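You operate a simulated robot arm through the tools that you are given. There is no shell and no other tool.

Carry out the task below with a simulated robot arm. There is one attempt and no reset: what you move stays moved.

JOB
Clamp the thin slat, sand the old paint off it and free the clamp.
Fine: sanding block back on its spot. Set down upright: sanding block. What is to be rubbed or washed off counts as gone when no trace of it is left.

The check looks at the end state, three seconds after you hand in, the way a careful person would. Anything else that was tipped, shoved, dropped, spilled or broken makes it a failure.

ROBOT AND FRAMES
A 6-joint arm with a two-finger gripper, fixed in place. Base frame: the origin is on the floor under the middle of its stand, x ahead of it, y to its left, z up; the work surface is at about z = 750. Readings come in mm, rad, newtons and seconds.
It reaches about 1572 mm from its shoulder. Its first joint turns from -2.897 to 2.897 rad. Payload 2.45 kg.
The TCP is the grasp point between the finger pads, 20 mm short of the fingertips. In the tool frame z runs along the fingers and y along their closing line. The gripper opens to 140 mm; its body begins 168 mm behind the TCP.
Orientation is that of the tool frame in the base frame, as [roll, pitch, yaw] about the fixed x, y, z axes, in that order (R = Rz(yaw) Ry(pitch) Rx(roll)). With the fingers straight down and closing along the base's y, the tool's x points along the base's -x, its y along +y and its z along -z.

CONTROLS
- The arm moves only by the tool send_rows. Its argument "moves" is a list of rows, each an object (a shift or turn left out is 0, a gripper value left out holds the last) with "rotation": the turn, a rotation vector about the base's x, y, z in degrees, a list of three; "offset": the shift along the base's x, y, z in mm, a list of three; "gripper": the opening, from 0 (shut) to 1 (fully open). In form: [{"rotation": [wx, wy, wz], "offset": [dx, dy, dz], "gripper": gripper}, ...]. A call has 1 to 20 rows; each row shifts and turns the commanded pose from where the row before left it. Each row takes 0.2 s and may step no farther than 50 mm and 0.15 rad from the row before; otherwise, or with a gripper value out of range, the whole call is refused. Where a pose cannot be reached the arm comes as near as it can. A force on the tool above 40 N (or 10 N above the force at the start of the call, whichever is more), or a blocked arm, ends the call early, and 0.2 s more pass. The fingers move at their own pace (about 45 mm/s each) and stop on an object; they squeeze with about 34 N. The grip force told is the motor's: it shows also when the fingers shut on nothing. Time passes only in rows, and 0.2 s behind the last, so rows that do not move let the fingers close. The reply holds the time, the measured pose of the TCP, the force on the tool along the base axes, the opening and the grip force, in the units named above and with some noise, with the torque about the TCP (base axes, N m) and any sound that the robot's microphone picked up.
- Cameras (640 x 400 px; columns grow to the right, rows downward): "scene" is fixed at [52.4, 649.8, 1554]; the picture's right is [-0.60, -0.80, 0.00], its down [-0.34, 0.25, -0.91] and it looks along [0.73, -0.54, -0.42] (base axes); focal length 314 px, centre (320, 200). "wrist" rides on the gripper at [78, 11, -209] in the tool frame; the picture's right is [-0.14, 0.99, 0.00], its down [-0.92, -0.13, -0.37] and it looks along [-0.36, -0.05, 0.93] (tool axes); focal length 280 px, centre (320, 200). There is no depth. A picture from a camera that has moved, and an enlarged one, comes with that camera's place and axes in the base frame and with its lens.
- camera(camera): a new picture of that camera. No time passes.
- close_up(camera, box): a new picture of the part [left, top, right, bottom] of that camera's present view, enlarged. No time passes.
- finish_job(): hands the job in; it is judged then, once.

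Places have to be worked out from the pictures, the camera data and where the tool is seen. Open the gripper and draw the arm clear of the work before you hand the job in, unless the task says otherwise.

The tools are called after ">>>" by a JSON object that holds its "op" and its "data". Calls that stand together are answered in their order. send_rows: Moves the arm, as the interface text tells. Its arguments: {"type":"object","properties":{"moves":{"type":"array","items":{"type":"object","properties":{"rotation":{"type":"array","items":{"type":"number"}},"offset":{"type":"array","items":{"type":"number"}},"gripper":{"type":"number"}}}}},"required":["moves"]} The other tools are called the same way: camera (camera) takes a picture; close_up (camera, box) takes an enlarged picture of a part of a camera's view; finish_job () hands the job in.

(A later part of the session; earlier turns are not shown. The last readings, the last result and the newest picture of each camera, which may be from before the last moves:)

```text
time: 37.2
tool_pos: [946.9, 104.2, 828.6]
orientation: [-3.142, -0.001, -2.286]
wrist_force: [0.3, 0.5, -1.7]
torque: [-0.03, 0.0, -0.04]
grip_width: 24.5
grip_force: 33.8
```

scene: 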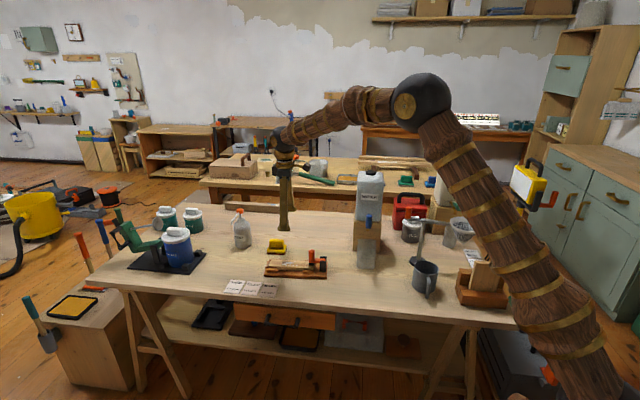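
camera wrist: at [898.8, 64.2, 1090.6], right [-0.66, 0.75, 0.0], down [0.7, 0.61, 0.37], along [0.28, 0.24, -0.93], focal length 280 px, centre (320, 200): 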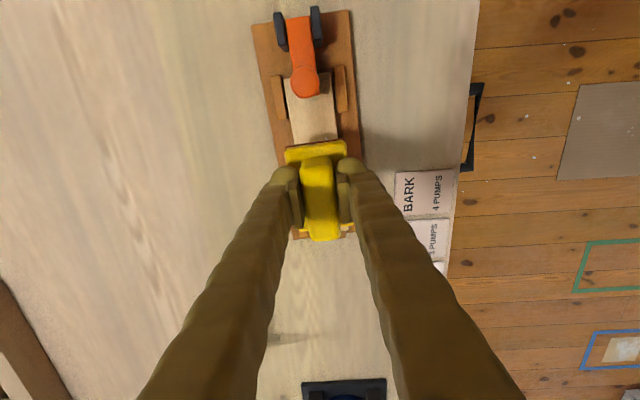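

The contact has faded out here, so the block has probably slid up a millimetre or two in the grip. I'll lift it and look at the slat surface.

>>> {"op": "send_rows", "data": {"moves": [{"offset": [0, 0, 15]}, {"offset": [0, 0, 30]}, {"offset": [0, 0, 30]}, {}]}}

>>> {"op": "close_up", "data": {"camera": "scene", "box": [260, 225, 340, 275]}}

>>> {"op": "camera", "data": {"camera": "wrist"}}

```text
time: 38.2
tool_pos: [948.2, 102.2, 903.2]
orientation: [3.141, -0.001, -2.284]
wrist_force: [0.2, -0.1, -1.6]
torque: [0.02, 0.0, 0.04]
grip_width: 24.6
grip_force: 33.7
```

```text
8.00 times, centred on (300, 250) of scene
camera zoom: at [52.4, 649.8, 1554.0], right [-0.6, -0.8, 0.0], down [-0.34, 0.25, -0.91], along [0.73, -0.54, -0.42], focal length 2515 px, centre (480, -200)
```

zoom: 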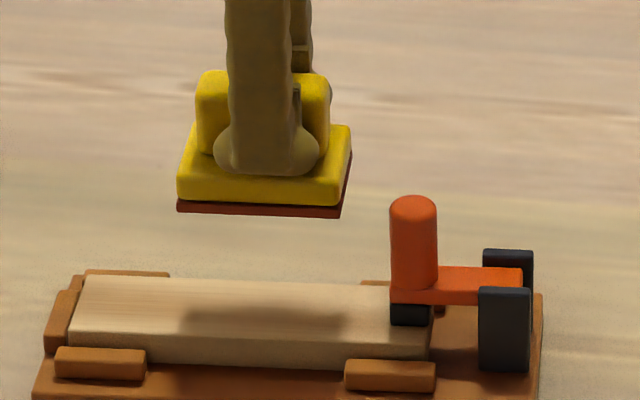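

```text
taken
camera wrist: at [888.2, 51.3, 1111.7], right [-0.66, 0.75, 0.0], down [0.7, 0.61, 0.37], along [0.28, 0.24, -0.93], focal length 280 px, centre (320, 200)
```

wrist: 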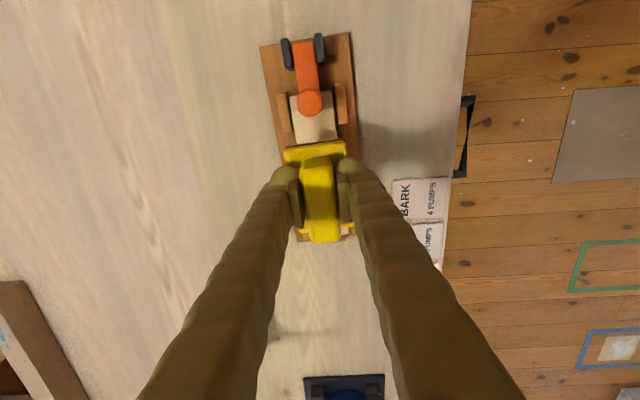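

I can't see any paint from here, but the block's shadow covers the slat. I'll move back to hover above the block's spot so that the slat is fully lit.

>>> {"op": "send_rows", "data": {"moves": [{"offset": [40, -3, 0], "rotation": [0, 0, -1.25]}, {"offset": [40, -3, 0], "rotation": [0, 0, -1.25]}, {"offset": [40, -3, 0]}, {"offset": [40.9, -3.2, 0]}, {}, {}]}}

>>> {"op": "close_up", "data": {"camera": "scene", "box": [260, 235, 324, 275]}}

>>> {"op": "camera", "data": {"camera": "wrist"}}

```text
time: 39.6
tool_pos: [1108.7, 91.3, 902.2]
orientation: [-3.14, -0.001, -2.329]
wrist_force: [-0.1, -0.3, -0.8]
torque: [0.02, 0.0, 0.0]
grip_width: 24.9
grip_force: 34.0
```

```text
10.00 times, centred on (292, 255) of scene
camera zoom: at [52.4, 649.8, 1554.0], right [-0.6, -0.8, 0.0], down [-0.34, 0.25, -0.91], along [0.73, -0.54, -0.42], focal length 3144 px, centre (600, -350)
```

zoom: 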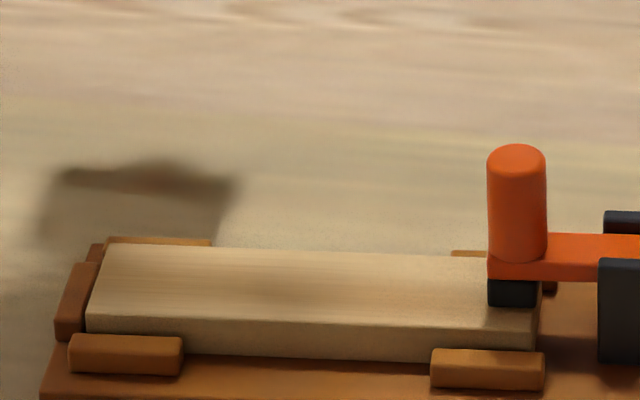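

```text
taken
camera wrist: at [1046.5, 41.2, 1111.9], right [-0.63, 0.78, 0.0], down [0.73, 0.58, 0.37], along [0.29, 0.23, -0.93], focal length 280 px, centre (320, 200)
```

wrist: 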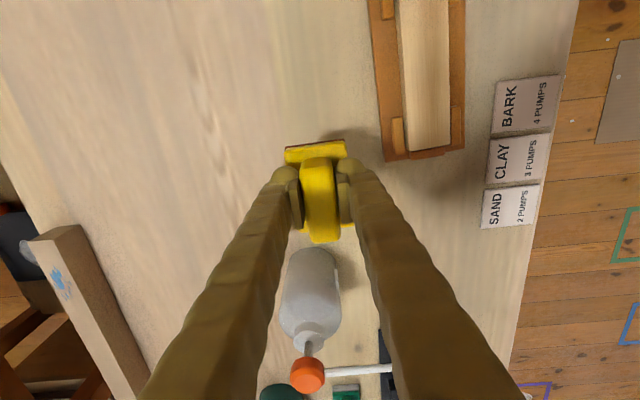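

Now I'll enlarge the lit slat from the wrist camera to check for even faint traces.

>>> {"op": "close_up", "data": {"camera": "wrist", "box": [380, 0, 476, 60]}}

>>> {"op": "close_up", "data": {"camera": "wrist", "box": [370, 50, 530, 170]}}

>>> {"op": "close_up", "data": {"camera": "scene", "box": [266, 255, 316, 275]}}

```text
6.67 times, centred on (428, 30) of wrist
camera zoom: at [1046.5, 41.2, 1111.9], right [-0.63, 0.78, 0.0], down [0.73, 0.58, 0.37], along [0.29, 0.23, -0.93], focal length 1869 px, centre (-400, 1333)
```

zoom: 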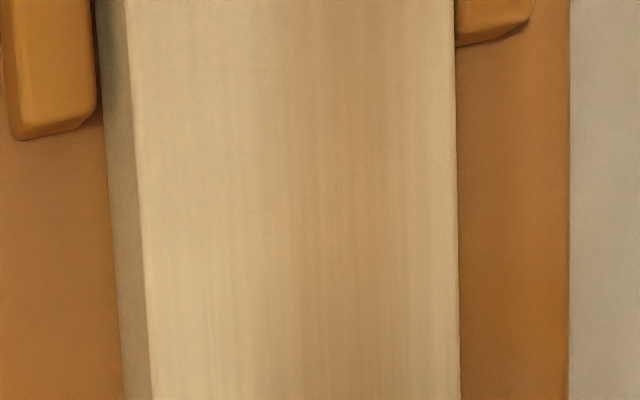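

```text
3.33 times, centred on (450, 110) of wrist
camera zoom: at [1046.5, 41.2, 1111.9], right [-0.63, 0.78, 0.0], down [0.73, 0.58, 0.37], along [0.29, 0.23, -0.93], focal length 935 px, centre (-113, 500)
```

zoom: 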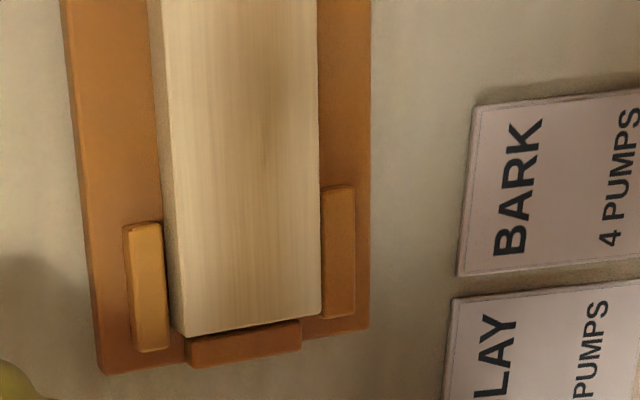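

```text
12.80 times, centred on (291, 265) of scene
camera zoom: at [52.4, 649.8, 1554.0], right [-0.6, -0.8, 0.0], down [-0.34, 0.25, -0.91], along [0.73, -0.54, -0.42], focal length 4025 px, centre (691, -632)
```

zoom: 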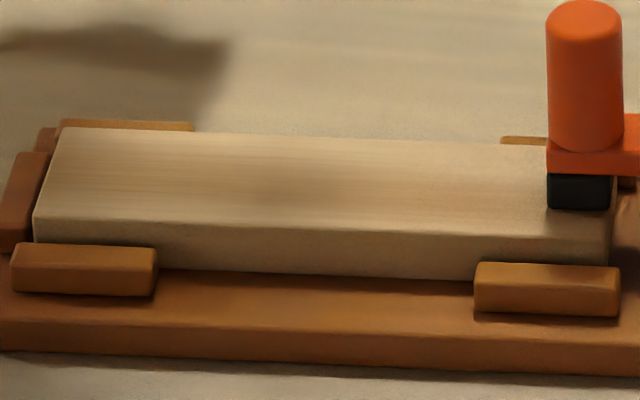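

The slat looks like bare wood. The lever-side part is outside the wrist view, so I'll move back a little to see the whole slat before setting the block down.

>>> {"op": "send_rows", "data": {"moves": [{"offset": [-32, -8, 18]}, {"offset": [-32, -8, 18]}, {"offset": [-32, -8, 18]}, {}, {}]}}

>>> {"op": "camera", "data": {"camera": "wrist"}}

>>> {"op": "close_up", "data": {"camera": "wrist", "box": [320, 60, 448, 140]}}

>>> {"op": "close_up", "data": {"camera": "wrist", "box": [320, 110, 448, 190]}}

```text
time: 40.8
tool_pos: [1009.7, 68.2, 956.1]
orientation: [-3.141, 0.0, -2.329]
wrist_force: [0.3, -0.6, -1.5]
torque: [-0.01, 0.02, -0.01]
grip_width: 24.5
grip_force: 33.9
```

```text
taken
camera wrist: at [948.2, 18.5, 1165.5], right [-0.63, 0.78, 0.0], down [0.73, 0.58, 0.37], along [0.29, 0.23, -0.93], focal length 280 px, centre (320, 200)
```

wrist: 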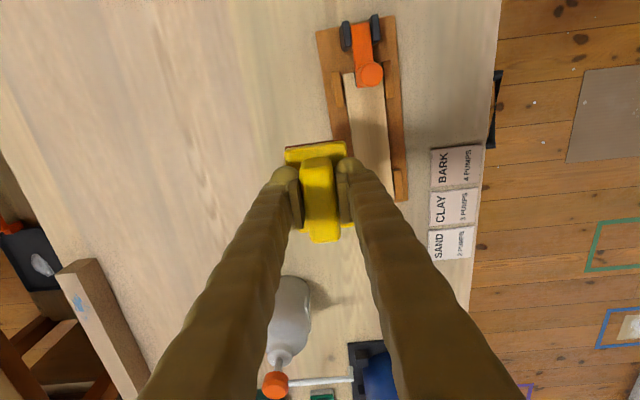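

```text
5.00 times, centred on (384, 100) of wrist
camera zoom: at [948.2, 18.5, 1165.5], right [-0.63, 0.78, 0.0], down [0.73, 0.58, 0.37], along [0.29, 0.23, -0.93], focal length 1402 px, centre (0, 700)
```

zoom: 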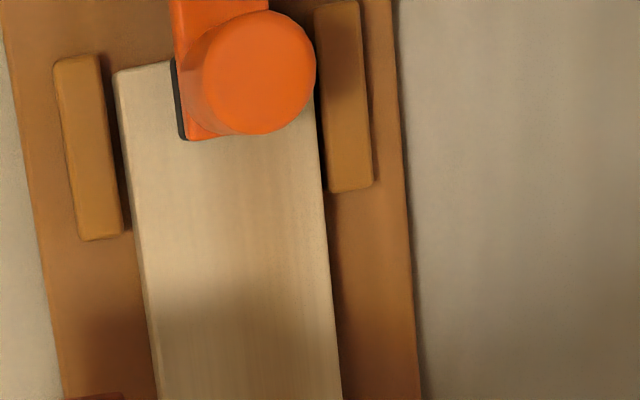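

```text
5.00 times, centred on (384, 150) of wrist
camera zoom: at [948.2, 18.5, 1165.5], right [-0.63, 0.78, 0.0], down [0.73, 0.58, 0.37], along [0.29, 0.23, -0.93], focal length 1402 px, centre (0, 450)
```

zoom: 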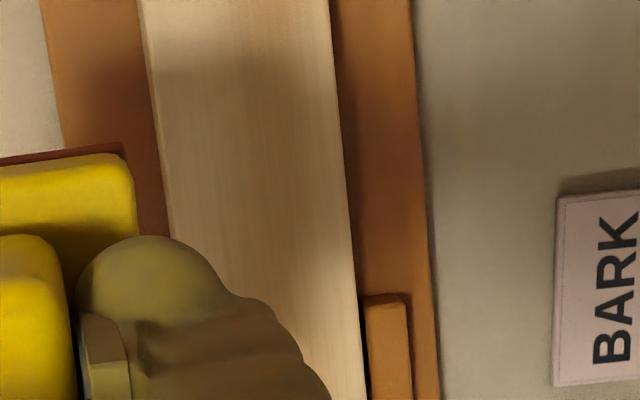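

No paint shows anywhere on the slat. The last passes were light though, so for certainty I'll do one more firm pass over the area while the slat is still clamped.

>>> {"op": "send_rows", "data": {"moves": [{"offset": [-26.2, 24, 0], "rotation": [0, 0, 1.25]}, {"offset": [-26.2, 24, 0], "rotation": [0, 0, 1.25]}, {"offset": [0, 0, -40]}, {"offset": [0, 0, -40]}, {"offset": [0, 0, -35]}, {}]}}

>>> {"op": "close_up", "data": {"camera": "scene", "box": [260, 225, 340, 275]}}

```text
time: 42.2
tool_pos: [957.9, 117.5, 840.4]
orientation: [3.141, 0.0, -2.285]
wrist_force: [1.1, 0.2, -0.6]
torque: [0.0, 0.01, -0.02]
grip_width: 24.7
grip_force: 34.0
```

```text
8.00 times, centred on (300, 250) of scene
camera zoom: at [52.4, 649.8, 1554.0], right [-0.6, -0.8, 0.0], down [-0.34, 0.25, -0.91], along [0.73, -0.54, -0.42], focal length 2515 px, centre (480, -200)
```

zoom: 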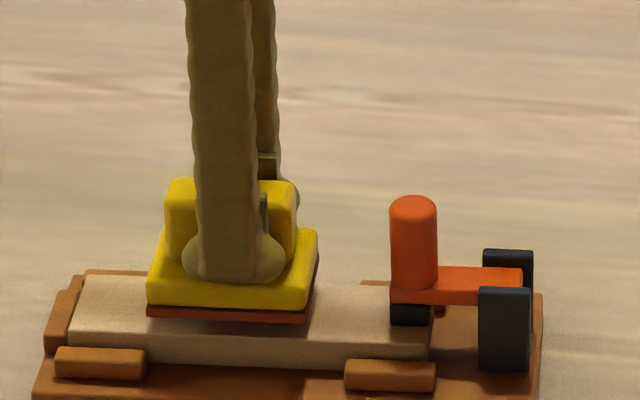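

The block is in line and about 10 mm above the slat. I'll bring it down slowly to contact.

>>> {"op": "send_rows", "data": {"moves": [{"offset": [0, 0, -4]}, {"offset": [0, 0, -3]}, {"offset": [0, 0, -2]}, {}]}}

```text
time: 43.2
tool_pos: [958.2, 117.2, 832.7]
orientation: [-3.141, 0.0, -2.287]
wrist_force: [0.8, 0.4, -1.9]
torque: [0.03, 0.0, 0.0]
grip_width: 24.8
grip_force: 34.1
```

There's no contact yet, so I'll go lower in fine steps.

>>> {"op": "send_rows", "data": {"moves": [{"offset": [0, 0, -1.5]}, {"offset": [0, 0, -1]}, {}]}}

```text
time: 44.0
tool_pos: [959.8, 116.1, 830.0]
orientation: [3.141, 0.0, -2.284]
wrist_force: [0.5, -0.4, -0.4]
torque: [-0.03, 0.0, -0.01]
grip_width: 24.8
grip_force: 34.0
```

>>> {"op": "send_rows", "data": {"moves": [{"offset": [0, 0, -1]}, {}]}}

```text
time: 44.6
tool_pos: [959.9, 115.9, 829.9]
orientation: [-3.141, 0.001, -2.285]
wrist_force: [-0.1, -0.6, -0.7]
torque: [0.0, -0.01, 0.0]
grip_width: 24.8
grip_force: 34.6
```

There's still no contact at about z 829.5, which fits the block having slid up a little in the grip. I'll continue in 1 mm steps.

>>> {"op": "send_rows", "data": {"moves": [{"offset": [0, 0, -1]}, {"offset": [0, 0, -0.7]}, {}]}}

```text
time: 45.4
tool_pos: [959.9, 115.2, 828.9]
orientation: [-3.141, -0.001, -2.285]
wrist_force: [0.1, 0.3, 0.7]
torque: [-0.01, 0.04, 0.0]
grip_width: 24.6
grip_force: 33.8
```

>>> {"op": "send_rows", "data": {"moves": [{"offset": [0, 0, -0.8]}, {"offset": [0, 0, -0.6]}, {}]}}

```text
time: 46.2
tool_pos: [958.6, 116.4, 828.3]
orientation: [-3.14, 0.002, -2.286]
wrist_force: [-0.3, -4.7, 19.9]
torque: [-0.18, 0.1, -0.02]
grip_width: 24.7
grip_force: 33.6
```

I have contact at about 20 N. Next come firm strokes toward the lever, out to the far end and back.

>>> {"op": "send_rows", "data": {"moves": [{"offset": [-3.3, -3.8, 0]}, {"offset": [-3.3, -3.8, 0]}, {"offset": [-3.3, -3.8, 0]}, {"offset": [-3.3, -3.8, 0]}, {"offset": [3.3, 3.8, 0]}, {"offset": [3.3, 3.8, 0]}, {"offset": [3.3, 3.8, 0]}, {"offset": [3.3, 3.8, 0]}, {"offset": [3.3, 3.8, 0]}, {"offset": [3.3, 3.8, 0]}, {"offset": [3.3, 3.8, 0]}, {"offset": [3.3, 3.8, 0]}]}}

>>> {"op": "send_rows", "data": {"moves": [{"offset": [-3.3, -3.8, -0.3]}, {"offset": [-3.3, -3.8, 0]}, {"offset": [-3.3, -3.8, 0]}, {"offset": [-3.3, -3.8, 0]}, {"offset": [-3.3, -3.8, 0]}, {"offset": [-3.3, -3.8, 0]}, {"offset": [-3.3, -3.8, 0]}, {"offset": [-3.3, -3.8, 0]}, {"offset": [3.3, 3.8, 0]}, {"offset": [3.3, 3.8, 0]}, {"offset": [3.3, 3.8, 0]}, {"offset": [3.3, 3.8, 0]}]}}

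```text
time: 48.8
tool_pos: [972.5, 131.9, 824.5]
orientation: [-3.141, -0.001, -2.282]
wrist_force: [0.0, -0.6, 0.0]
torque: [0.01, -0.02, -0.02]
grip_width: 24.6
grip_force: 34.0
```

```text
time: 51.4
tool_pos: [957.4, 116.7, 825.4]
orientation: [3.141, 0.0, -2.283]
wrist_force: [0.2, 0.9, -0.5]
torque: [0.01, -0.01, 0.01]
grip_width: 24.4
grip_force: 34.2
```

Force has fallen to zero again while z sank to about 825, so the block is sliding up in the jaws under load. I'll take a look at it.

>>> {"op": "close_up", "data": {"camera": "scene", "box": [260, 225, 324, 265]}}

>>> {"op": "close_up", "data": {"camera": "wrist", "box": [240, 100, 400, 260]}}

```text
10.00 times, centred on (292, 245) of scene
camera zoom: at [52.4, 649.8, 1554.0], right [-0.6, -0.8, 0.0], down [-0.34, 0.25, -0.91], along [0.73, -0.54, -0.42], focal length 3144 px, centre (600, -250)
```

zoom: 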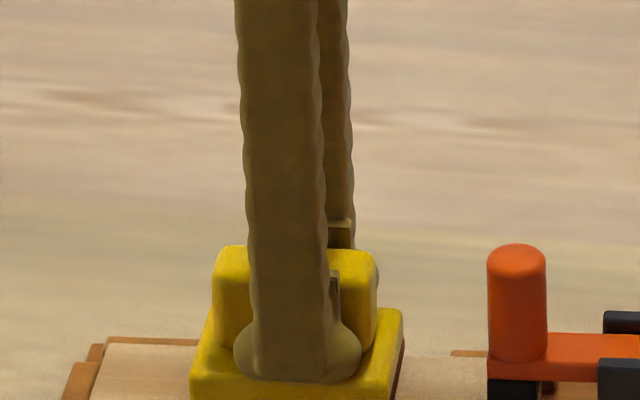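

```text
2.50 times, centred on (320, 180) of wrist
camera zoom: at [899.4, 63.9, 1035.1], right [-0.66, 0.75, 0.0], down [0.7, 0.61, 0.37], along [0.28, 0.24, -0.93], focal length 701 px, centre (320, 250)
```

zoom: 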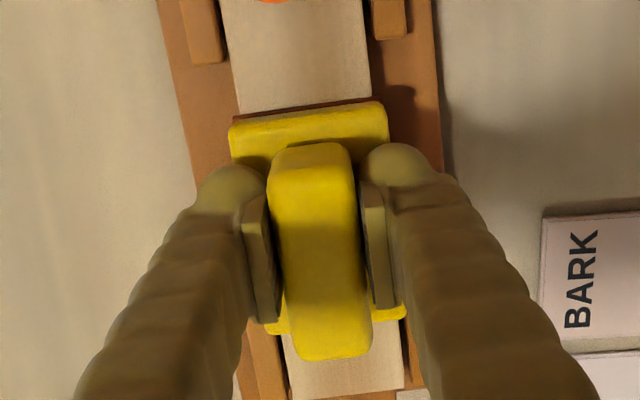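

The block is still upright and squarely held in the jaws, only a few mm higher in the grip. I'll lift off, check the slat once more, and carry the block back over its spot.

>>> {"op": "send_rows", "data": {"moves": [{"offset": [0, 0, 15]}, {"offset": [0, 0, 30]}, {"offset": [0, 0, 35]}, {"offset": [38, -6.5, 0], "rotation": [0, 0, -1.25]}, {"offset": [38, -6.5, 0], "rotation": [0, 0, -1.25]}, {"offset": [38, -6.5, 0]}, {"offset": [37.5, -6.5, 0]}, {}, {}]}}

>>> {"op": "close_up", "data": {"camera": "scene", "box": [266, 250, 322, 285]}}

>>> {"op": "close_up", "data": {"camera": "wrist", "box": [260, 0, 480, 165]}}

```text
time: 53.4
tool_pos: [1107.3, 90.5, 903.4]
orientation: [-3.141, 0.0, -2.327]
wrist_force: [-0.7, -0.6, -1.5]
torque: [0.0, -0.04, 0.01]
grip_width: 24.6
grip_force: 33.8
```

```text
11.43 times, centred on (294, 268) of scene
camera zoom: at [52.4, 649.8, 1554.0], right [-0.6, -0.8, 0.0], down [-0.34, 0.25, -0.91], along [0.73, -0.54, -0.42], focal length 3594 px, centre (617, -571)
```

zoom: 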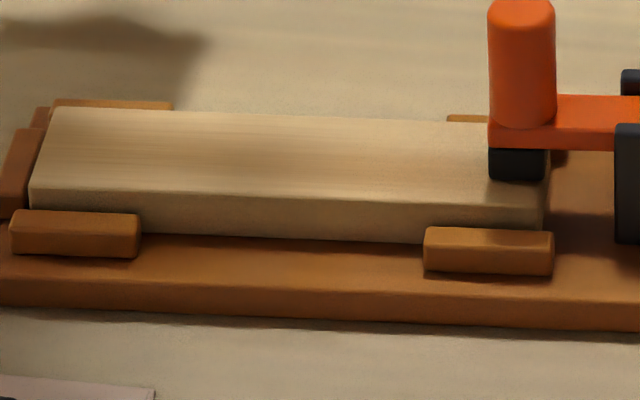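

```text
2.42 times, centred on (370, 82) of wrist
camera zoom: at [1046.9, 41.0, 1114.0], right [-0.63, 0.78, 0.0], down [0.73, 0.58, 0.37], along [0.29, 0.23, -0.93], focal length 680 px, centre (199, 485)
```

zoom: 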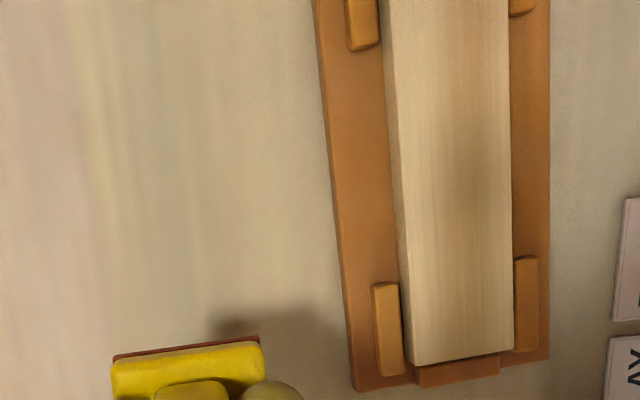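

The slat is clean and unmoved, and the arm is within 1 mm of the recorded pick-up pose. I'll lower the block toward the table.

>>> {"op": "send_rows", "data": {"moves": [{"offset": [0.6, -0.7, -40]}, {"offset": [0, 0, -40]}, {"offset": [0, 0, -20]}, {}, {}]}}

>>> {"op": "close_up", "data": {"camera": "wrist", "box": [240, 120, 400, 240]}}

>>> {"op": "close_up", "data": {"camera": "scene", "box": [256, 220, 304, 256]}}

```text
time: 54.6
tool_pos: [1109.6, 88.2, 804.2]
orientation: [3.14, 0.001, -2.329]
wrist_force: [-0.5, -0.4, -0.3]
torque: [0.02, -0.02, 0.02]
grip_width: 24.7
grip_force: 33.8
```

```text
3.33 times, centred on (320, 180) of wrist
camera zoom: at [1048.9, 38.8, 1013.5], right [-0.63, 0.78, 0.0], down [0.73, 0.58, 0.37], along [0.29, 0.23, -0.93], focal length 935 px, centre (320, 267)
```

zoom: 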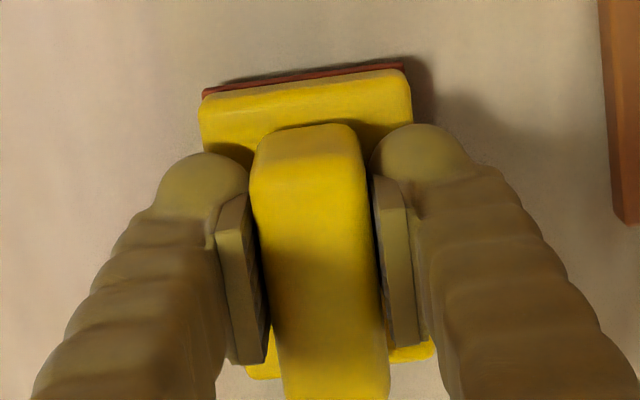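

```text
11.11 times, centred on (280, 238) of scene
camera zoom: at [52.4, 649.8, 1554.0], right [-0.6, -0.8, 0.0], down [-0.34, 0.25, -0.91], along [0.73, -0.54, -0.42], focal length 3494 px, centre (764, -222)
```

zoom: 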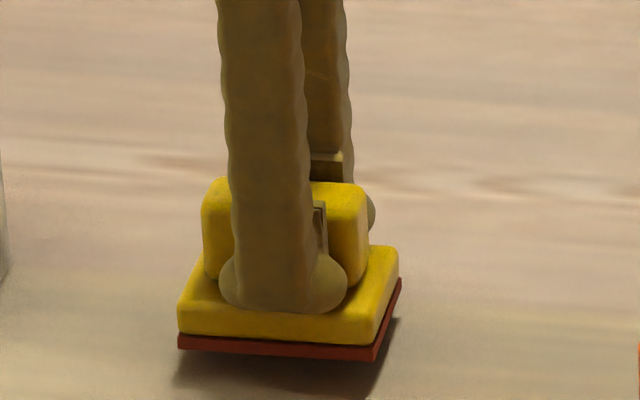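

The block is about 8–10 mm above its spot and lines up with its old outline within 1–2 mm. I'll make a small correction and lower it gently.

>>> {"op": "send_rows", "data": {"moves": [{"offset": [-1.3, 1.4, -3]}, {"offset": [0, 0, -2]}, {"offset": [0, 0, -1.5]}, {}]}}

>>> {"op": "close_up", "data": {"camera": "wrist", "box": [240, 120, 400, 240]}}

>>> {"op": "close_up", "data": {"camera": "scene", "box": [256, 220, 304, 256]}}

```text
time: 55.6
tool_pos: [1110.0, 89.7, 797.3]
orientation: [3.141, -0.001, -2.328]
wrist_force: [0.0, 0.2, -2.1]
torque: [0.03, 0.05, 0.01]
grip_width: 24.6
grip_force: 33.8
```

```text
3.33 times, centred on (320, 180) of wrist
camera zoom: at [1048.9, 40.1, 1008.0], right [-0.63, 0.78, 0.0], down [0.73, 0.58, 0.37], along [0.29, 0.23, -0.93], focal length 935 px, centre (320, 267)
```

zoom: 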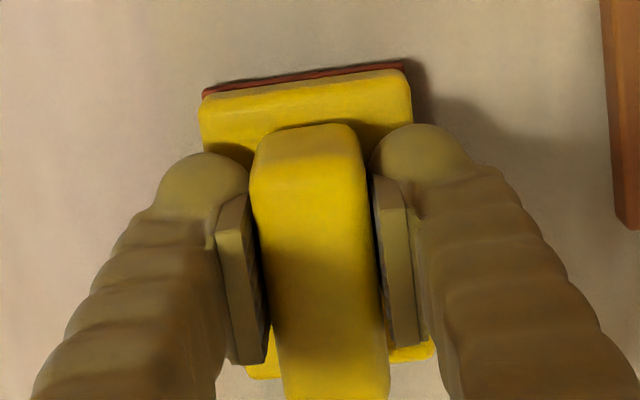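

```text
11.11 times, centred on (280, 238) of scene
camera zoom: at [52.4, 649.8, 1554.0], right [-0.6, -0.8, 0.0], down [-0.34, 0.25, -0.91], along [0.73, -0.54, -0.42], focal length 3494 px, centre (764, -222)
```

zoom: 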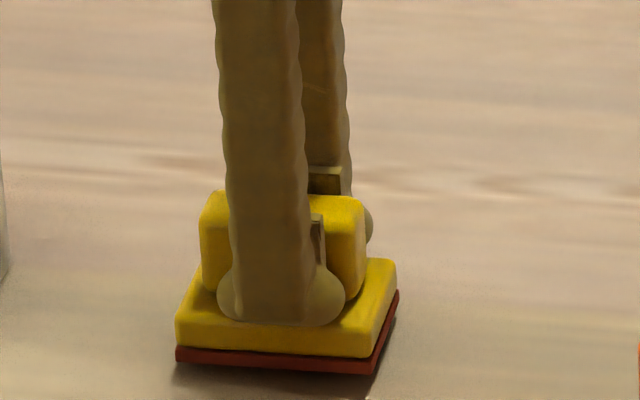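

It's still about 5 mm up. I'll keep lowering it gently until I feel contact.

>>> {"op": "send_rows", "data": {"moves": [{"offset": [-0.6, 0.3, -2]}, {"offset": [0, 0, -1]}, {}]}}

>>> {"op": "send_rows", "data": {"moves": [{"offset": [0, 0, -1]}, {}]}}

```text
time: 56.4
tool_pos: [1108.4, 90.6, 795.1]
orientation: [-3.141, 0.0, -2.329]
wrist_force: [-0.2, -0.1, -1.1]
torque: [0.02, -0.02, -0.03]
grip_width: 24.9
grip_force: 34.1
```

```text
time: 57.0
tool_pos: [1108.0, 90.3, 794.4]
orientation: [3.141, 0.0, -2.33]
wrist_force: [0.1, 0.2, -1.1]
torque: [0.02, -0.01, 0.02]
grip_width: 24.7
grip_force: 33.8
```

>>> {"op": "send_rows", "data": {"moves": [{"offset": [0, 0, -1]}, {}]}}

>>> {"op": "close_up", "data": {"camera": "scene", "box": [256, 220, 304, 256]}}

```text
time: 57.6
tool_pos: [1109.7, 91.1, 794.1]
orientation: [-3.141, 0.0, -2.329]
wrist_force: [0.4, -0.6, -1.8]
torque: [0.0, 0.0, 0.02]
grip_width: 24.8
grip_force: 33.7
```

```text
11.11 times, centred on (280, 238) of scene
camera zoom: at [52.4, 649.8, 1554.0], right [-0.6, -0.8, 0.0], down [-0.34, 0.25, -0.91], along [0.73, -0.54, -0.42], focal length 3494 px, centre (764, -222)
```

zoom: 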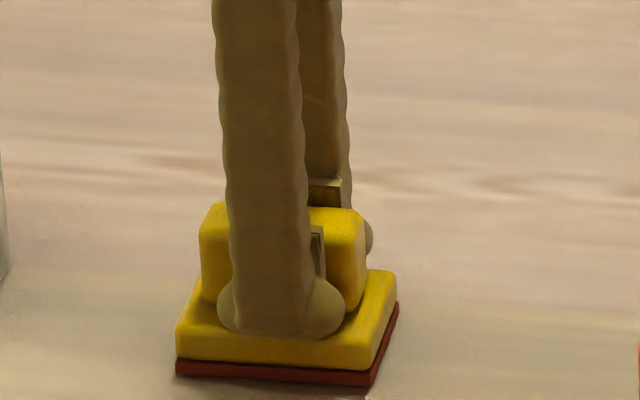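

It's about 1 mm above the table now. I'll make two more tiny steps.

>>> {"op": "send_rows", "data": {"moves": [{"offset": [0, 0, -0.8]}, {}]}}

>>> {"op": "send_rows", "data": {"moves": [{"offset": [0, 0, -0.6]}, {}]}}

```text
time: 58.2
tool_pos: [1110.4, 91.3, 793.0]
orientation: [-3.141, 0.0, -2.329]
wrist_force: [-0.3, 0.6, -0.3]
torque: [-0.01, 0.03, -0.03]
grip_width: 24.6
grip_force: 33.8
```

```text
time: 58.8
tool_pos: [1109.1, 90.9, 792.9]
orientation: [-3.14, 0.0, -2.329]
wrist_force: [-0.2, -0.2, -1.1]
torque: [-0.01, -0.03, 0.01]
grip_width: 25.0
grip_force: 33.7
```

>>> {"op": "send_rows", "data": {"moves": [{"offset": [0, 0, -0.7]}, {}]}}

>>> {"op": "close_up", "data": {"camera": "scene", "box": [256, 220, 304, 256]}}

>>> {"op": "close_up", "data": {"camera": "wrist", "box": [240, 120, 400, 240]}}

```text
time: 59.4
tool_pos: [1108.2, 90.9, 792.4]
orientation: [3.141, 0.001, -2.328]
wrist_force: [-1.0, -0.5, -0.8]
torque: [-0.04, 0.01, 0.03]
grip_width: 24.8
grip_force: 33.6
```

```text
11.11 times, centred on (280, 238) of scene
camera zoom: at [52.4, 649.8, 1554.0], right [-0.6, -0.8, 0.0], down [-0.34, 0.25, -0.91], along [0.73, -0.54, -0.42], focal length 3494 px, centre (764, -222)
```

zoom: 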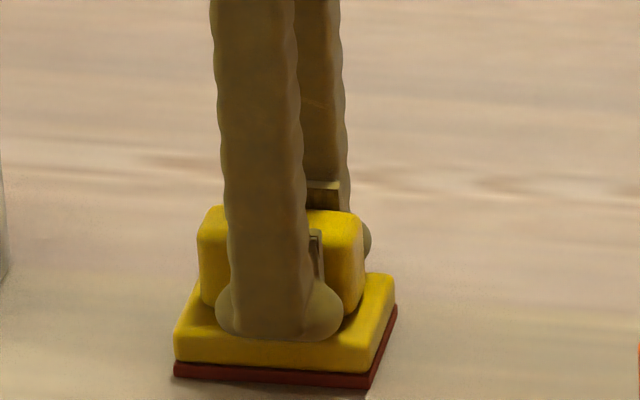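

```text
3.33 times, centred on (320, 180) of wrist
camera zoom: at [1048.3, 41.7, 1001.9], right [-0.63, 0.78, 0.0], down [0.73, 0.58, 0.37], along [0.29, 0.23, -0.93], focal length 935 px, centre (320, 267)
```

zoom: 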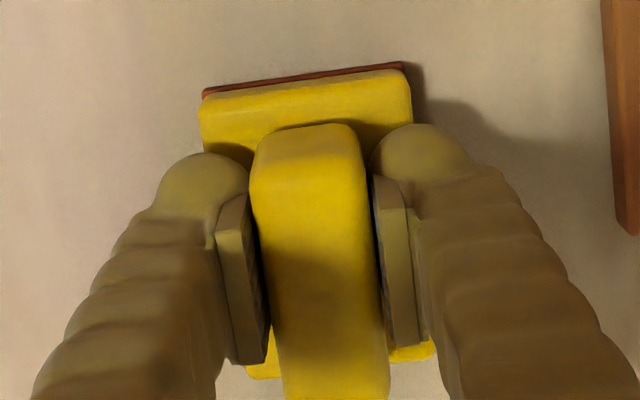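

It's at table level within about a millimetre, and 1.6 mm too far along +u. I'll correct that and take the last steps down.

>>> {"op": "send_rows", "data": {"moves": [{"offset": [-0.9, -1.3, -0.7]}, {}]}}

>>> {"op": "send_rows", "data": {"moves": [{"offset": [0, 0, -0.7]}, {}]}}

```text
time: 60.0
tool_pos: [1107.9, 89.1, 793.4]
orientation: [3.14, -0.001, -2.33]
wrist_force: [2.2, 4.3, 10.5]
torque: [0.02, 0.0, -0.01]
grip_width: 24.7
grip_force: 33.6
```

```text
time: 60.6
tool_pos: [1107.7, 88.8, 793.0]
orientation: [-3.14, 0.003, -2.327]
wrist_force: [3.4, 4.4, 24.2]
torque: [-0.01, -0.03, -0.03]
grip_width: 24.7
grip_force: 33.7
```

The block is firmly on the table. I'll ease the pressure and open the jaws to about 63 mm, which stays clear of the jig.

>>> {"op": "send_rows", "data": {"moves": [{"offset": [0, 0, 0.8]}, {"gripper": 0.45}, {}, {}, {}]}}

>>> {"op": "close_up", "data": {"camera": "wrist", "box": [240, 120, 400, 240]}}

>>> {"op": "close_up", "data": {"camera": "scene", "box": [256, 220, 304, 256]}}

```text
time: 61.8
tool_pos: [1108.5, 89.3, 791.8]
orientation: [3.141, -0.002, -2.328]
wrist_force: [0.6, -0.5, -0.5]
torque: [-0.04, 0.0, 0.01]
grip_width: 63.2
grip_force: 0.1
```

```text
3.33 times, centred on (320, 180) of wrist
camera zoom: at [1047.1, 40.6, 1000.4], right [-0.63, 0.78, 0.0], down [0.73, 0.58, 0.37], along [0.29, 0.23, -0.93], focal length 935 px, centre (320, 267)
```

zoom: 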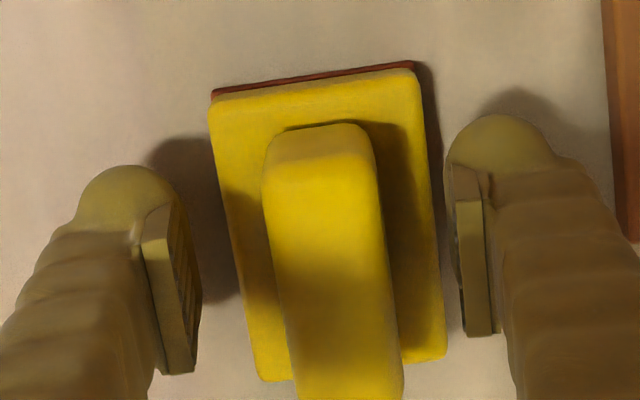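

```text
11.11 times, centred on (280, 238) of scene
camera zoom: at [52.4, 649.8, 1554.0], right [-0.6, -0.8, 0.0], down [-0.34, 0.25, -0.91], along [0.73, -0.54, -0.42], focal length 3494 px, centre (764, -222)
```

zoom: 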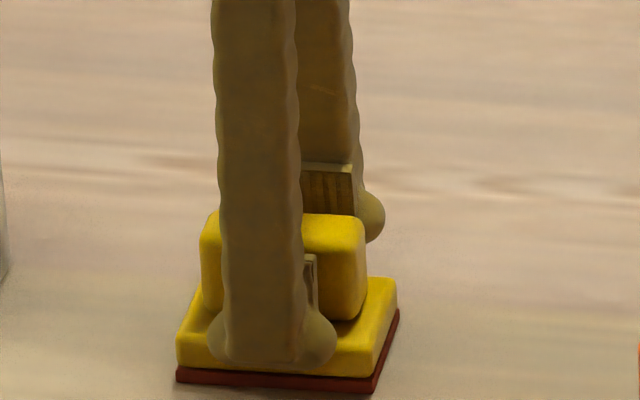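

It's released and standing upright. It looks to be about 4 mm toward the jig from its original outline, so I'll rise straight up and compare exactly with the starting view.

>>> {"op": "send_rows", "data": {"moves": [{"offset": [0, 0, 20]}, {"offset": [0, 0, 40]}, {"offset": [0, 0, 40]}, {"offset": [0, 0, 45]}, {"gripper": 1}, {}]}}

>>> {"op": "close_up", "data": {"camera": "scene", "box": [256, 235, 336, 285]}}

>>> {"op": "close_up", "data": {"camera": "wrist", "box": [240, 120, 400, 220]}}

```text
time: 63.2
tool_pos: [1107.0, 90.6, 938.7]
orientation: [-3.141, -0.001, -2.33]
wrist_force: [-0.2, -0.7, -0.2]
torque: [0.01, 0.0, -0.01]
grip_width: 115.7
grip_force: 0.1
```

```text
8.00 times, centred on (296, 260) of scene
camera zoom: at [52.4, 649.8, 1554.0], right [-0.6, -0.8, 0.0], down [-0.34, 0.25, -0.91], along [0.73, -0.54, -0.42], focal length 2515 px, centre (512, -280)
```

zoom: 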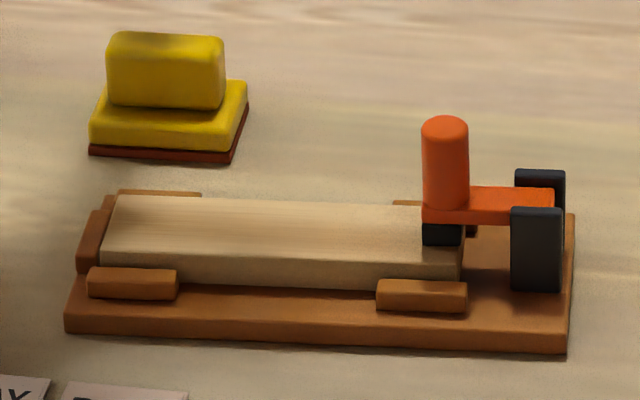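

```text
4.00 times, centred on (320, 170) of wrist
camera zoom: at [1046.3, 41.6, 1147.2], right [-0.63, 0.78, 0.0], down [0.73, 0.58, 0.37], along [0.29, 0.23, -0.93], focal length 1122 px, centre (320, 320)
```

zoom: 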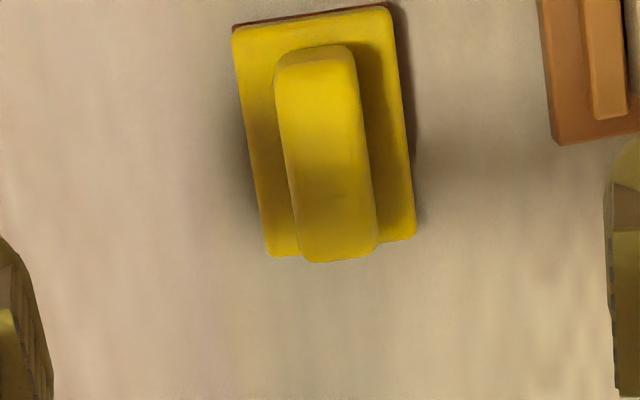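

Compared with the first view, the block sits about 3–4 px lower in the picture, while the jig is nearly unchanged. I'll take the same close-up I took before gripping to measure this precisely.

>>> {"op": "close_up", "data": {"camera": "scene", "box": [256, 225, 304, 260]}}

```text
11.43 times, centred on (280, 242) of scene
camera zoom: at [52.4, 649.8, 1554.0], right [-0.6, -0.8, 0.0], down [-0.34, 0.25, -0.91], along [0.73, -0.54, -0.42], focal length 3594 px, centre (777, -286)
```

zoom: 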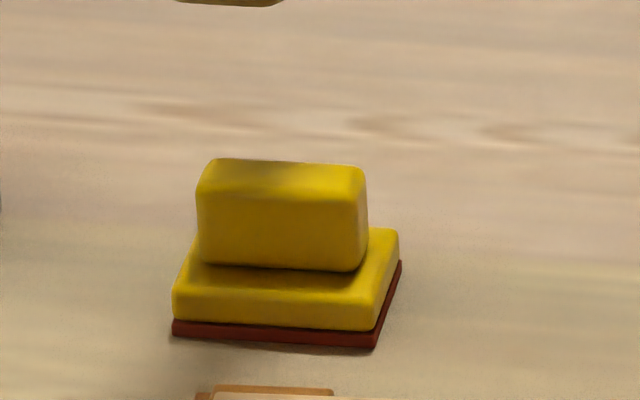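

The block is off by only about 4 mm, straight toward the jig, and it's upright. Since this placement counts as fine, I'll regrip it, move it 4 mm outward and release more gently. First I'll go back down around the handle.

>>> {"op": "send_rows", "data": {"moves": [{"offset": [-1.7, 1.4, 0], "gripper": 0.45}, {}, {}, {}, {"offset": [0, 0, -40]}, {"offset": [0, 0, -40]}, {"offset": [0, 0, -30]}, {}, {}]}}

>>> {"op": "close_up", "data": {"camera": "wrist", "box": [240, 120, 400, 240]}}

```text
time: 65.2
tool_pos: [1105.7, 92.4, 829.0]
orientation: [3.141, -0.001, -2.329]
wrist_force: [-0.5, 1.5, 0.6]
torque: [0.01, 0.01, -0.02]
grip_width: 63.0
grip_force: 0.1
```

```text
3.33 times, centred on (320, 180) of wrist
camera zoom: at [1044.8, 42.8, 1039.1], right [-0.63, 0.78, 0.0], down [0.73, 0.58, 0.37], along [0.29, 0.23, -0.93], focal length 935 px, centre (320, 267)
```

zoom: 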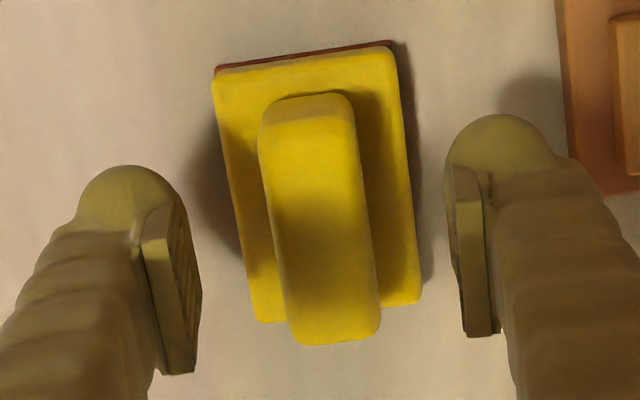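

The handle is centred between the pads, so I'll go down to gripping height and close.

>>> {"op": "send_rows", "data": {"moves": [{"offset": [0, 0, -20]}, {"offset": [0, 0, -11]}, {}]}}

>>> {"op": "close_up", "data": {"camera": "wrist", "box": [240, 120, 400, 240]}}

```text
time: 66.0
tool_pos: [1105.7, 92.6, 795.9]
orientation: [-3.141, 0.0, -2.328]
wrist_force: [0.8, 0.1, 0.2]
torque: [-0.02, -0.01, 0.03]
grip_width: 63.1
grip_force: 0.0
```

```text
3.33 times, centred on (320, 180) of wrist
camera zoom: at [1045.1, 42.3, 1005.2], right [-0.63, 0.78, 0.0], down [0.73, 0.58, 0.37], along [0.29, 0.23, -0.93], focal length 935 px, centre (320, 267)
```

zoom: 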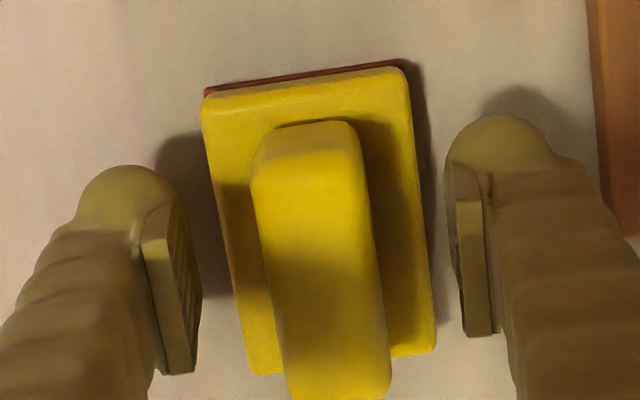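

This is the same relative view as at the first grasp, taken from a camera pose 3 mm over, so the needed shift is (+2.4, −1.9) mm. I'll grip, lift 4 mm and shift.

>>> {"op": "send_rows", "data": {"moves": [{"gripper": 0}, {}, {}, {}, {}, {"offset": [0, 0, 4]}, {"offset": [2.6, -2.1, 0]}, {}, {}]}}

>>> {"op": "close_up", "data": {"camera": "wrist", "box": [240, 120, 400, 240]}}

>>> {"op": "close_up", "data": {"camera": "scene", "box": [256, 225, 304, 260]}}

```text
time: 68.0
tool_pos: [1108.5, 89.6, 798.2]
orientation: [-3.14, 0.0, -2.326]
wrist_force: [-0.4, -0.5, 0.3]
torque: [-0.02, 0.01, 0.01]
grip_width: 24.6
grip_force: 34.3
```

```text
3.33 times, centred on (320, 180) of wrist
camera zoom: at [1047.8, 40.0, 1008.5], right [-0.63, 0.78, 0.0], down [0.73, 0.58, 0.37], along [0.29, 0.23, -0.93], focal length 935 px, centre (320, 267)
```

zoom: 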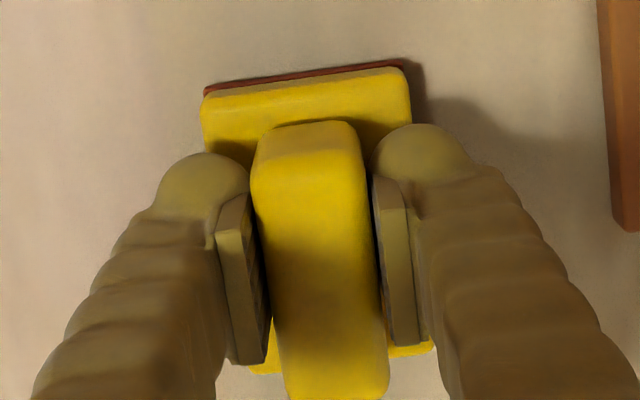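

```text
11.43 times, centred on (280, 242) of scene
camera zoom: at [52.4, 649.8, 1554.0], right [-0.6, -0.8, 0.0], down [-0.34, 0.25, -0.91], along [0.73, -0.54, -0.42], focal length 3594 px, centre (777, -286)
```

zoom: 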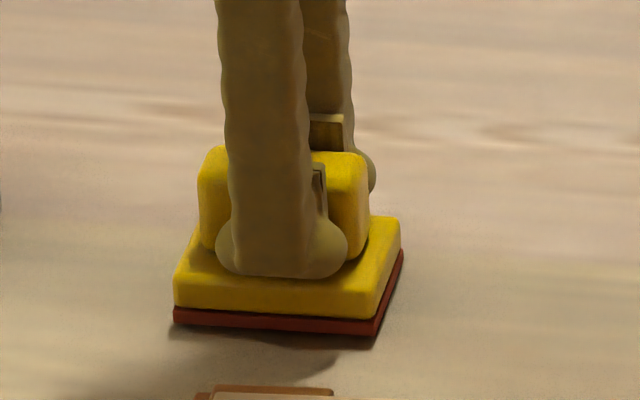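

It's in position, within half a millimetre of the original camera pose. I'll lower it to light contact.

>>> {"op": "send_rows", "data": {"moves": [{"offset": [0, 0, -1.2]}, {"offset": [0, 0, -1.0]}, {}]}}

>>> {"op": "send_rows", "data": {"moves": [{"offset": [0, 0, -0.7]}, {}]}}

```text
time: 68.8
tool_pos: [1108.7, 88.7, 796.6]
orientation: [3.141, 0.0, -2.328]
wrist_force: [-0.3, 0.2, -1.1]
torque: [0.0, 0.02, 0.01]
grip_width: 24.7
grip_force: 34.2
```

```text
time: 69.4
tool_pos: [1108.1, 88.9, 794.9]
orientation: [3.141, 0.0, -2.329]
wrist_force: [0.2, -0.7, -1.4]
torque: [-0.03, 0.01, 0.0]
grip_width: 24.8
grip_force: 34.0
```

There's no contact yet, so I'll take another fine step down.

>>> {"op": "send_rows", "data": {"moves": [{"offset": [0, 0, -0.6]}, {}]}}

```text
time: 70.0
tool_pos: [1107.7, 88.8, 796.8]
orientation: [3.141, 0.001, -2.327]
wrist_force: [1.2, 0.1, 1.8]
torque: [-0.05, 0.04, 0.01]
grip_width: 24.8
grip_force: 33.7
```

That may be first contact, at about +2 N. I'll go 0.4 mm lower to confirm.

>>> {"op": "send_rows", "data": {"moves": [{"offset": [0, 0, -0.4]}, {}]}}

>>> {"op": "close_up", "data": {"camera": "scene", "box": [256, 225, 304, 260]}}

>>> {"op": "close_up", "data": {"camera": "wrist", "box": [240, 120, 400, 240]}}

```text
time: 70.6
tool_pos: [1108.8, 88.5, 795.8]
orientation: [-3.14, 0.0, -2.33]
wrist_force: [-2.1, 0.7, 8.2]
torque: [-0.05, 0.09, 0.01]
grip_width: 24.7
grip_force: 33.9
```

```text
11.43 times, centred on (280, 242) of scene
camera zoom: at [52.4, 649.8, 1554.0], right [-0.6, -0.8, 0.0], down [-0.34, 0.25, -0.91], along [0.73, -0.54, -0.42], focal length 3594 px, centre (777, -286)
```

zoom: 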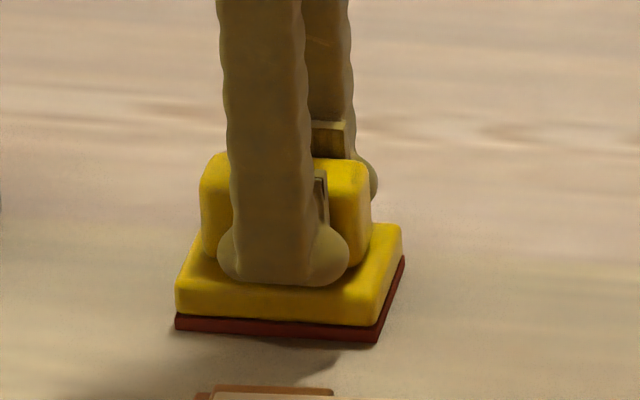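

```text
3.33 times, centred on (320, 180) of wrist
camera zoom: at [1047.3, 39.7, 1005.3], right [-0.63, 0.78, 0.0], down [0.73, 0.58, 0.37], along [0.29, 0.23, -0.93], focal length 935 px, centre (320, 267)
```

zoom: 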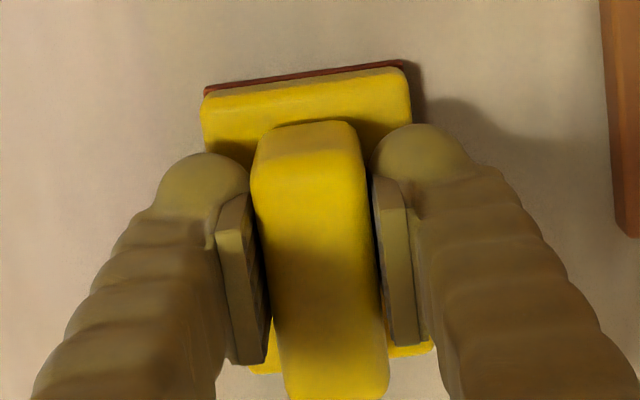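

The block is down at about 8 N and within roughly 1.5 mm of its original outline. I'll release in small steps so it isn't dragged.

>>> {"op": "send_rows", "data": {"moves": [{"gripper": 0.18}, {"gripper": 0.19}, {"gripper": 0.2}, {"gripper": 0.22}, {"gripper": 0.26}, {"gripper": 0.35}, {"gripper": 0.45}, {}]}}

>>> {"op": "close_up", "data": {"camera": "wrist", "box": [240, 120, 400, 240]}}

>>> {"op": "close_up", "data": {"camera": "scene", "box": [256, 225, 304, 260]}}

```text
time: 72.4
tool_pos: [1108.1, 89.3, 795.6]
orientation: [-3.141, 0.001, -2.328]
wrist_force: [-0.3, -0.8, -0.6]
torque: [0.0, 0.04, -0.04]
grip_width: 63.0
grip_force: 0.0
```

```text
3.33 times, centred on (320, 180) of wrist
camera zoom: at [1047.4, 39.6, 1004.8], right [-0.63, 0.78, 0.0], down [0.73, 0.58, 0.37], along [0.29, 0.23, -0.93], focal length 935 px, centre (320, 267)
```

zoom: 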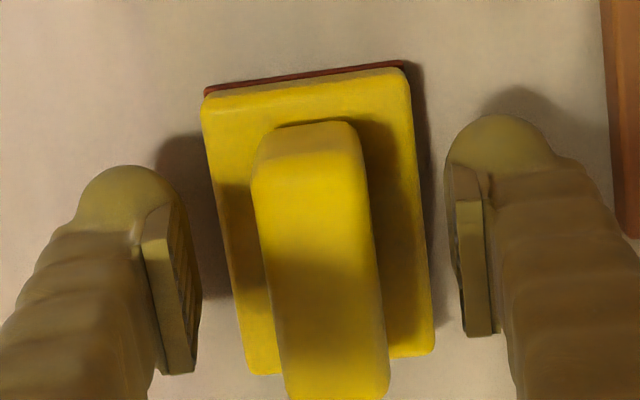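

```text
11.43 times, centred on (280, 242) of scene
camera zoom: at [52.4, 649.8, 1554.0], right [-0.6, -0.8, 0.0], down [-0.34, 0.25, -0.91], along [0.73, -0.54, -0.42], focal length 3594 px, centre (777, -286)
```

zoom: 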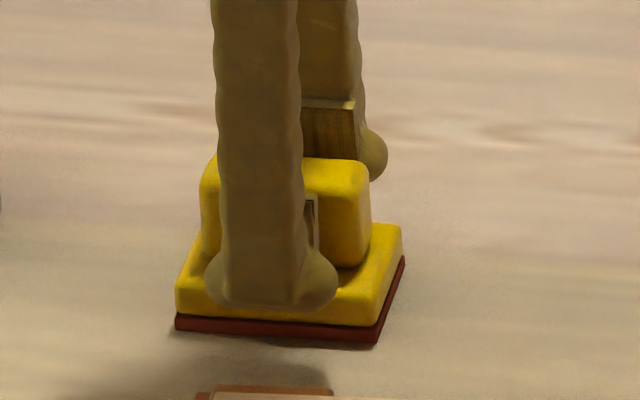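

The block stayed put on release, right at its spot. I'll rise straight up, close the fingers and go over the slat to the inner side of the lever handle, to push it open.

>>> {"op": "send_rows", "data": {"moves": [{"offset": [0, 0, 20]}, {"offset": [0, 0, 45]}, {"offset": [0, 0, 50]}, {"offset": [0, 0, 45]}, {"offset": [-43.4, -0.2, 0], "rotation": [0, 0, 1.25], "gripper": 0}, {"offset": [-43.4, -0.2, 0], "rotation": [0, 0, 1.25]}, {"offset": [-43.4, -0.2, 0]}, {"offset": [-43.4, -0.2, 0]}, {}, {"offset": [0, 0, -30]}, {"offset": [0, 0, -30]}, {}]}}

>>> {"op": "close_up", "data": {"camera": "scene", "box": [250, 205, 350, 285]}}

>>> {"op": "camera", "data": {"camera": "wrist"}}

```text
time: 75.0
tool_pos: [935.5, 87.4, 895.5]
orientation: [-3.142, 0.0, -2.286]
wrist_force: [0.0, -0.3, 0.1]
torque: [0.02, 0.04, -0.01]
grip_width: 0.0
grip_force: 29.3
```

```text
5.00 times, centred on (300, 245) of scene
camera zoom: at [52.4, 649.8, 1554.0], right [-0.6, -0.8, 0.0], down [-0.34, 0.25, -0.91], along [0.73, -0.54, -0.42], focal length 1572 px, centre (420, -25)
```

zoom: 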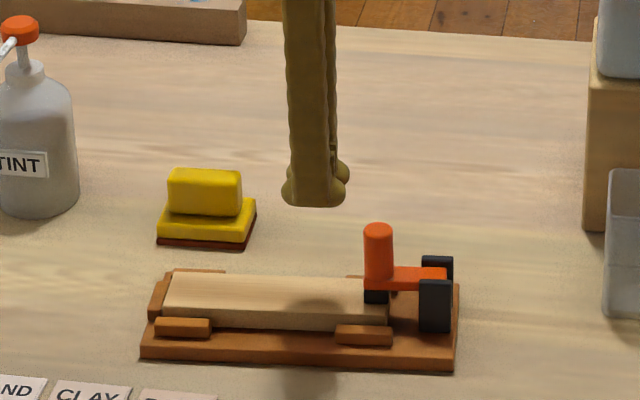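

```text
taken
camera wrist: at [877.6, 35.7, 1104.9], right [-0.66, 0.75, 0.0], down [0.7, 0.61, 0.37], along [0.28, 0.24, -0.93], focal length 280 px, centre (320, 200)
```

wrist: 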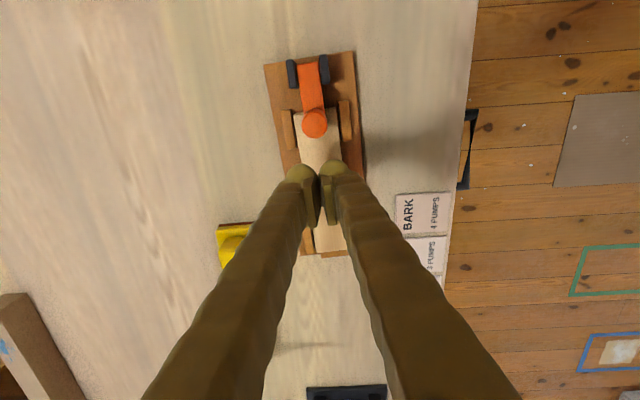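

The fingertips hang between the block's spot and the lever, about 15 mm on the inner side of the handle and in line with it. I'll lower them so the tips reach just below the top of the handle.

>>> {"op": "send_rows", "data": {"moves": [{"offset": [0, 0, -20]}, {"offset": [0, 0, -18]}, {}, {}]}}

>>> {"op": "close_up", "data": {"camera": "scene", "box": [270, 225, 340, 277]}}

>>> {"op": "close_up", "data": {"camera": "wrist", "box": [240, 60, 400, 260]}}

```text
time: 76.0
tool_pos: [936.2, 85.4, 857.0]
orientation: [-3.141, 0.001, -2.285]
wrist_force: [0.0, 0.4, 0.0]
torque: [0.03, 0.0, -0.01]
grip_width: 0.2
grip_force: 29.3
```

```text
7.69 times, centred on (305, 251) of scene
camera zoom: at [52.4, 649.8, 1554.0], right [-0.6, -0.8, 0.0], down [-0.34, 0.25, -0.91], along [0.73, -0.54, -0.42], focal length 2419 px, centre (435, -192)
```

zoom: 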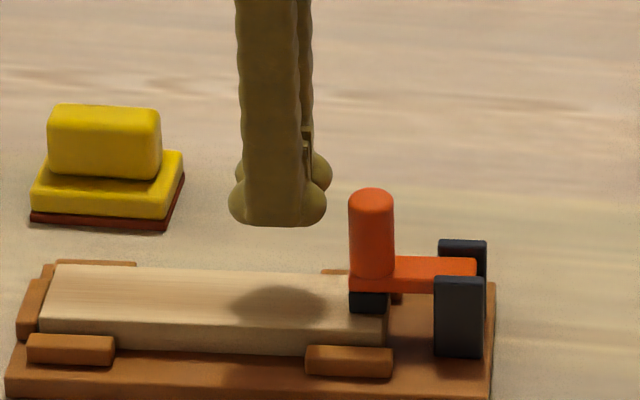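

```text
2.00 times, centred on (320, 160) of wrist
camera zoom: at [877.2, 33.7, 1067.4], right [-0.66, 0.75, 0.0], down [0.7, 0.61, 0.37], along [0.28, 0.24, -0.93], focal length 561 px, centre (320, 280)
```

zoom: 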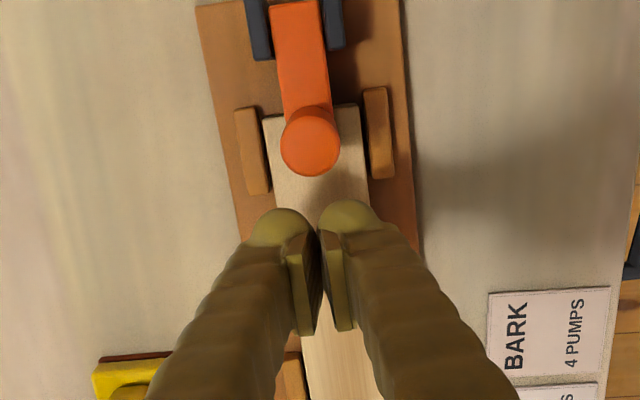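

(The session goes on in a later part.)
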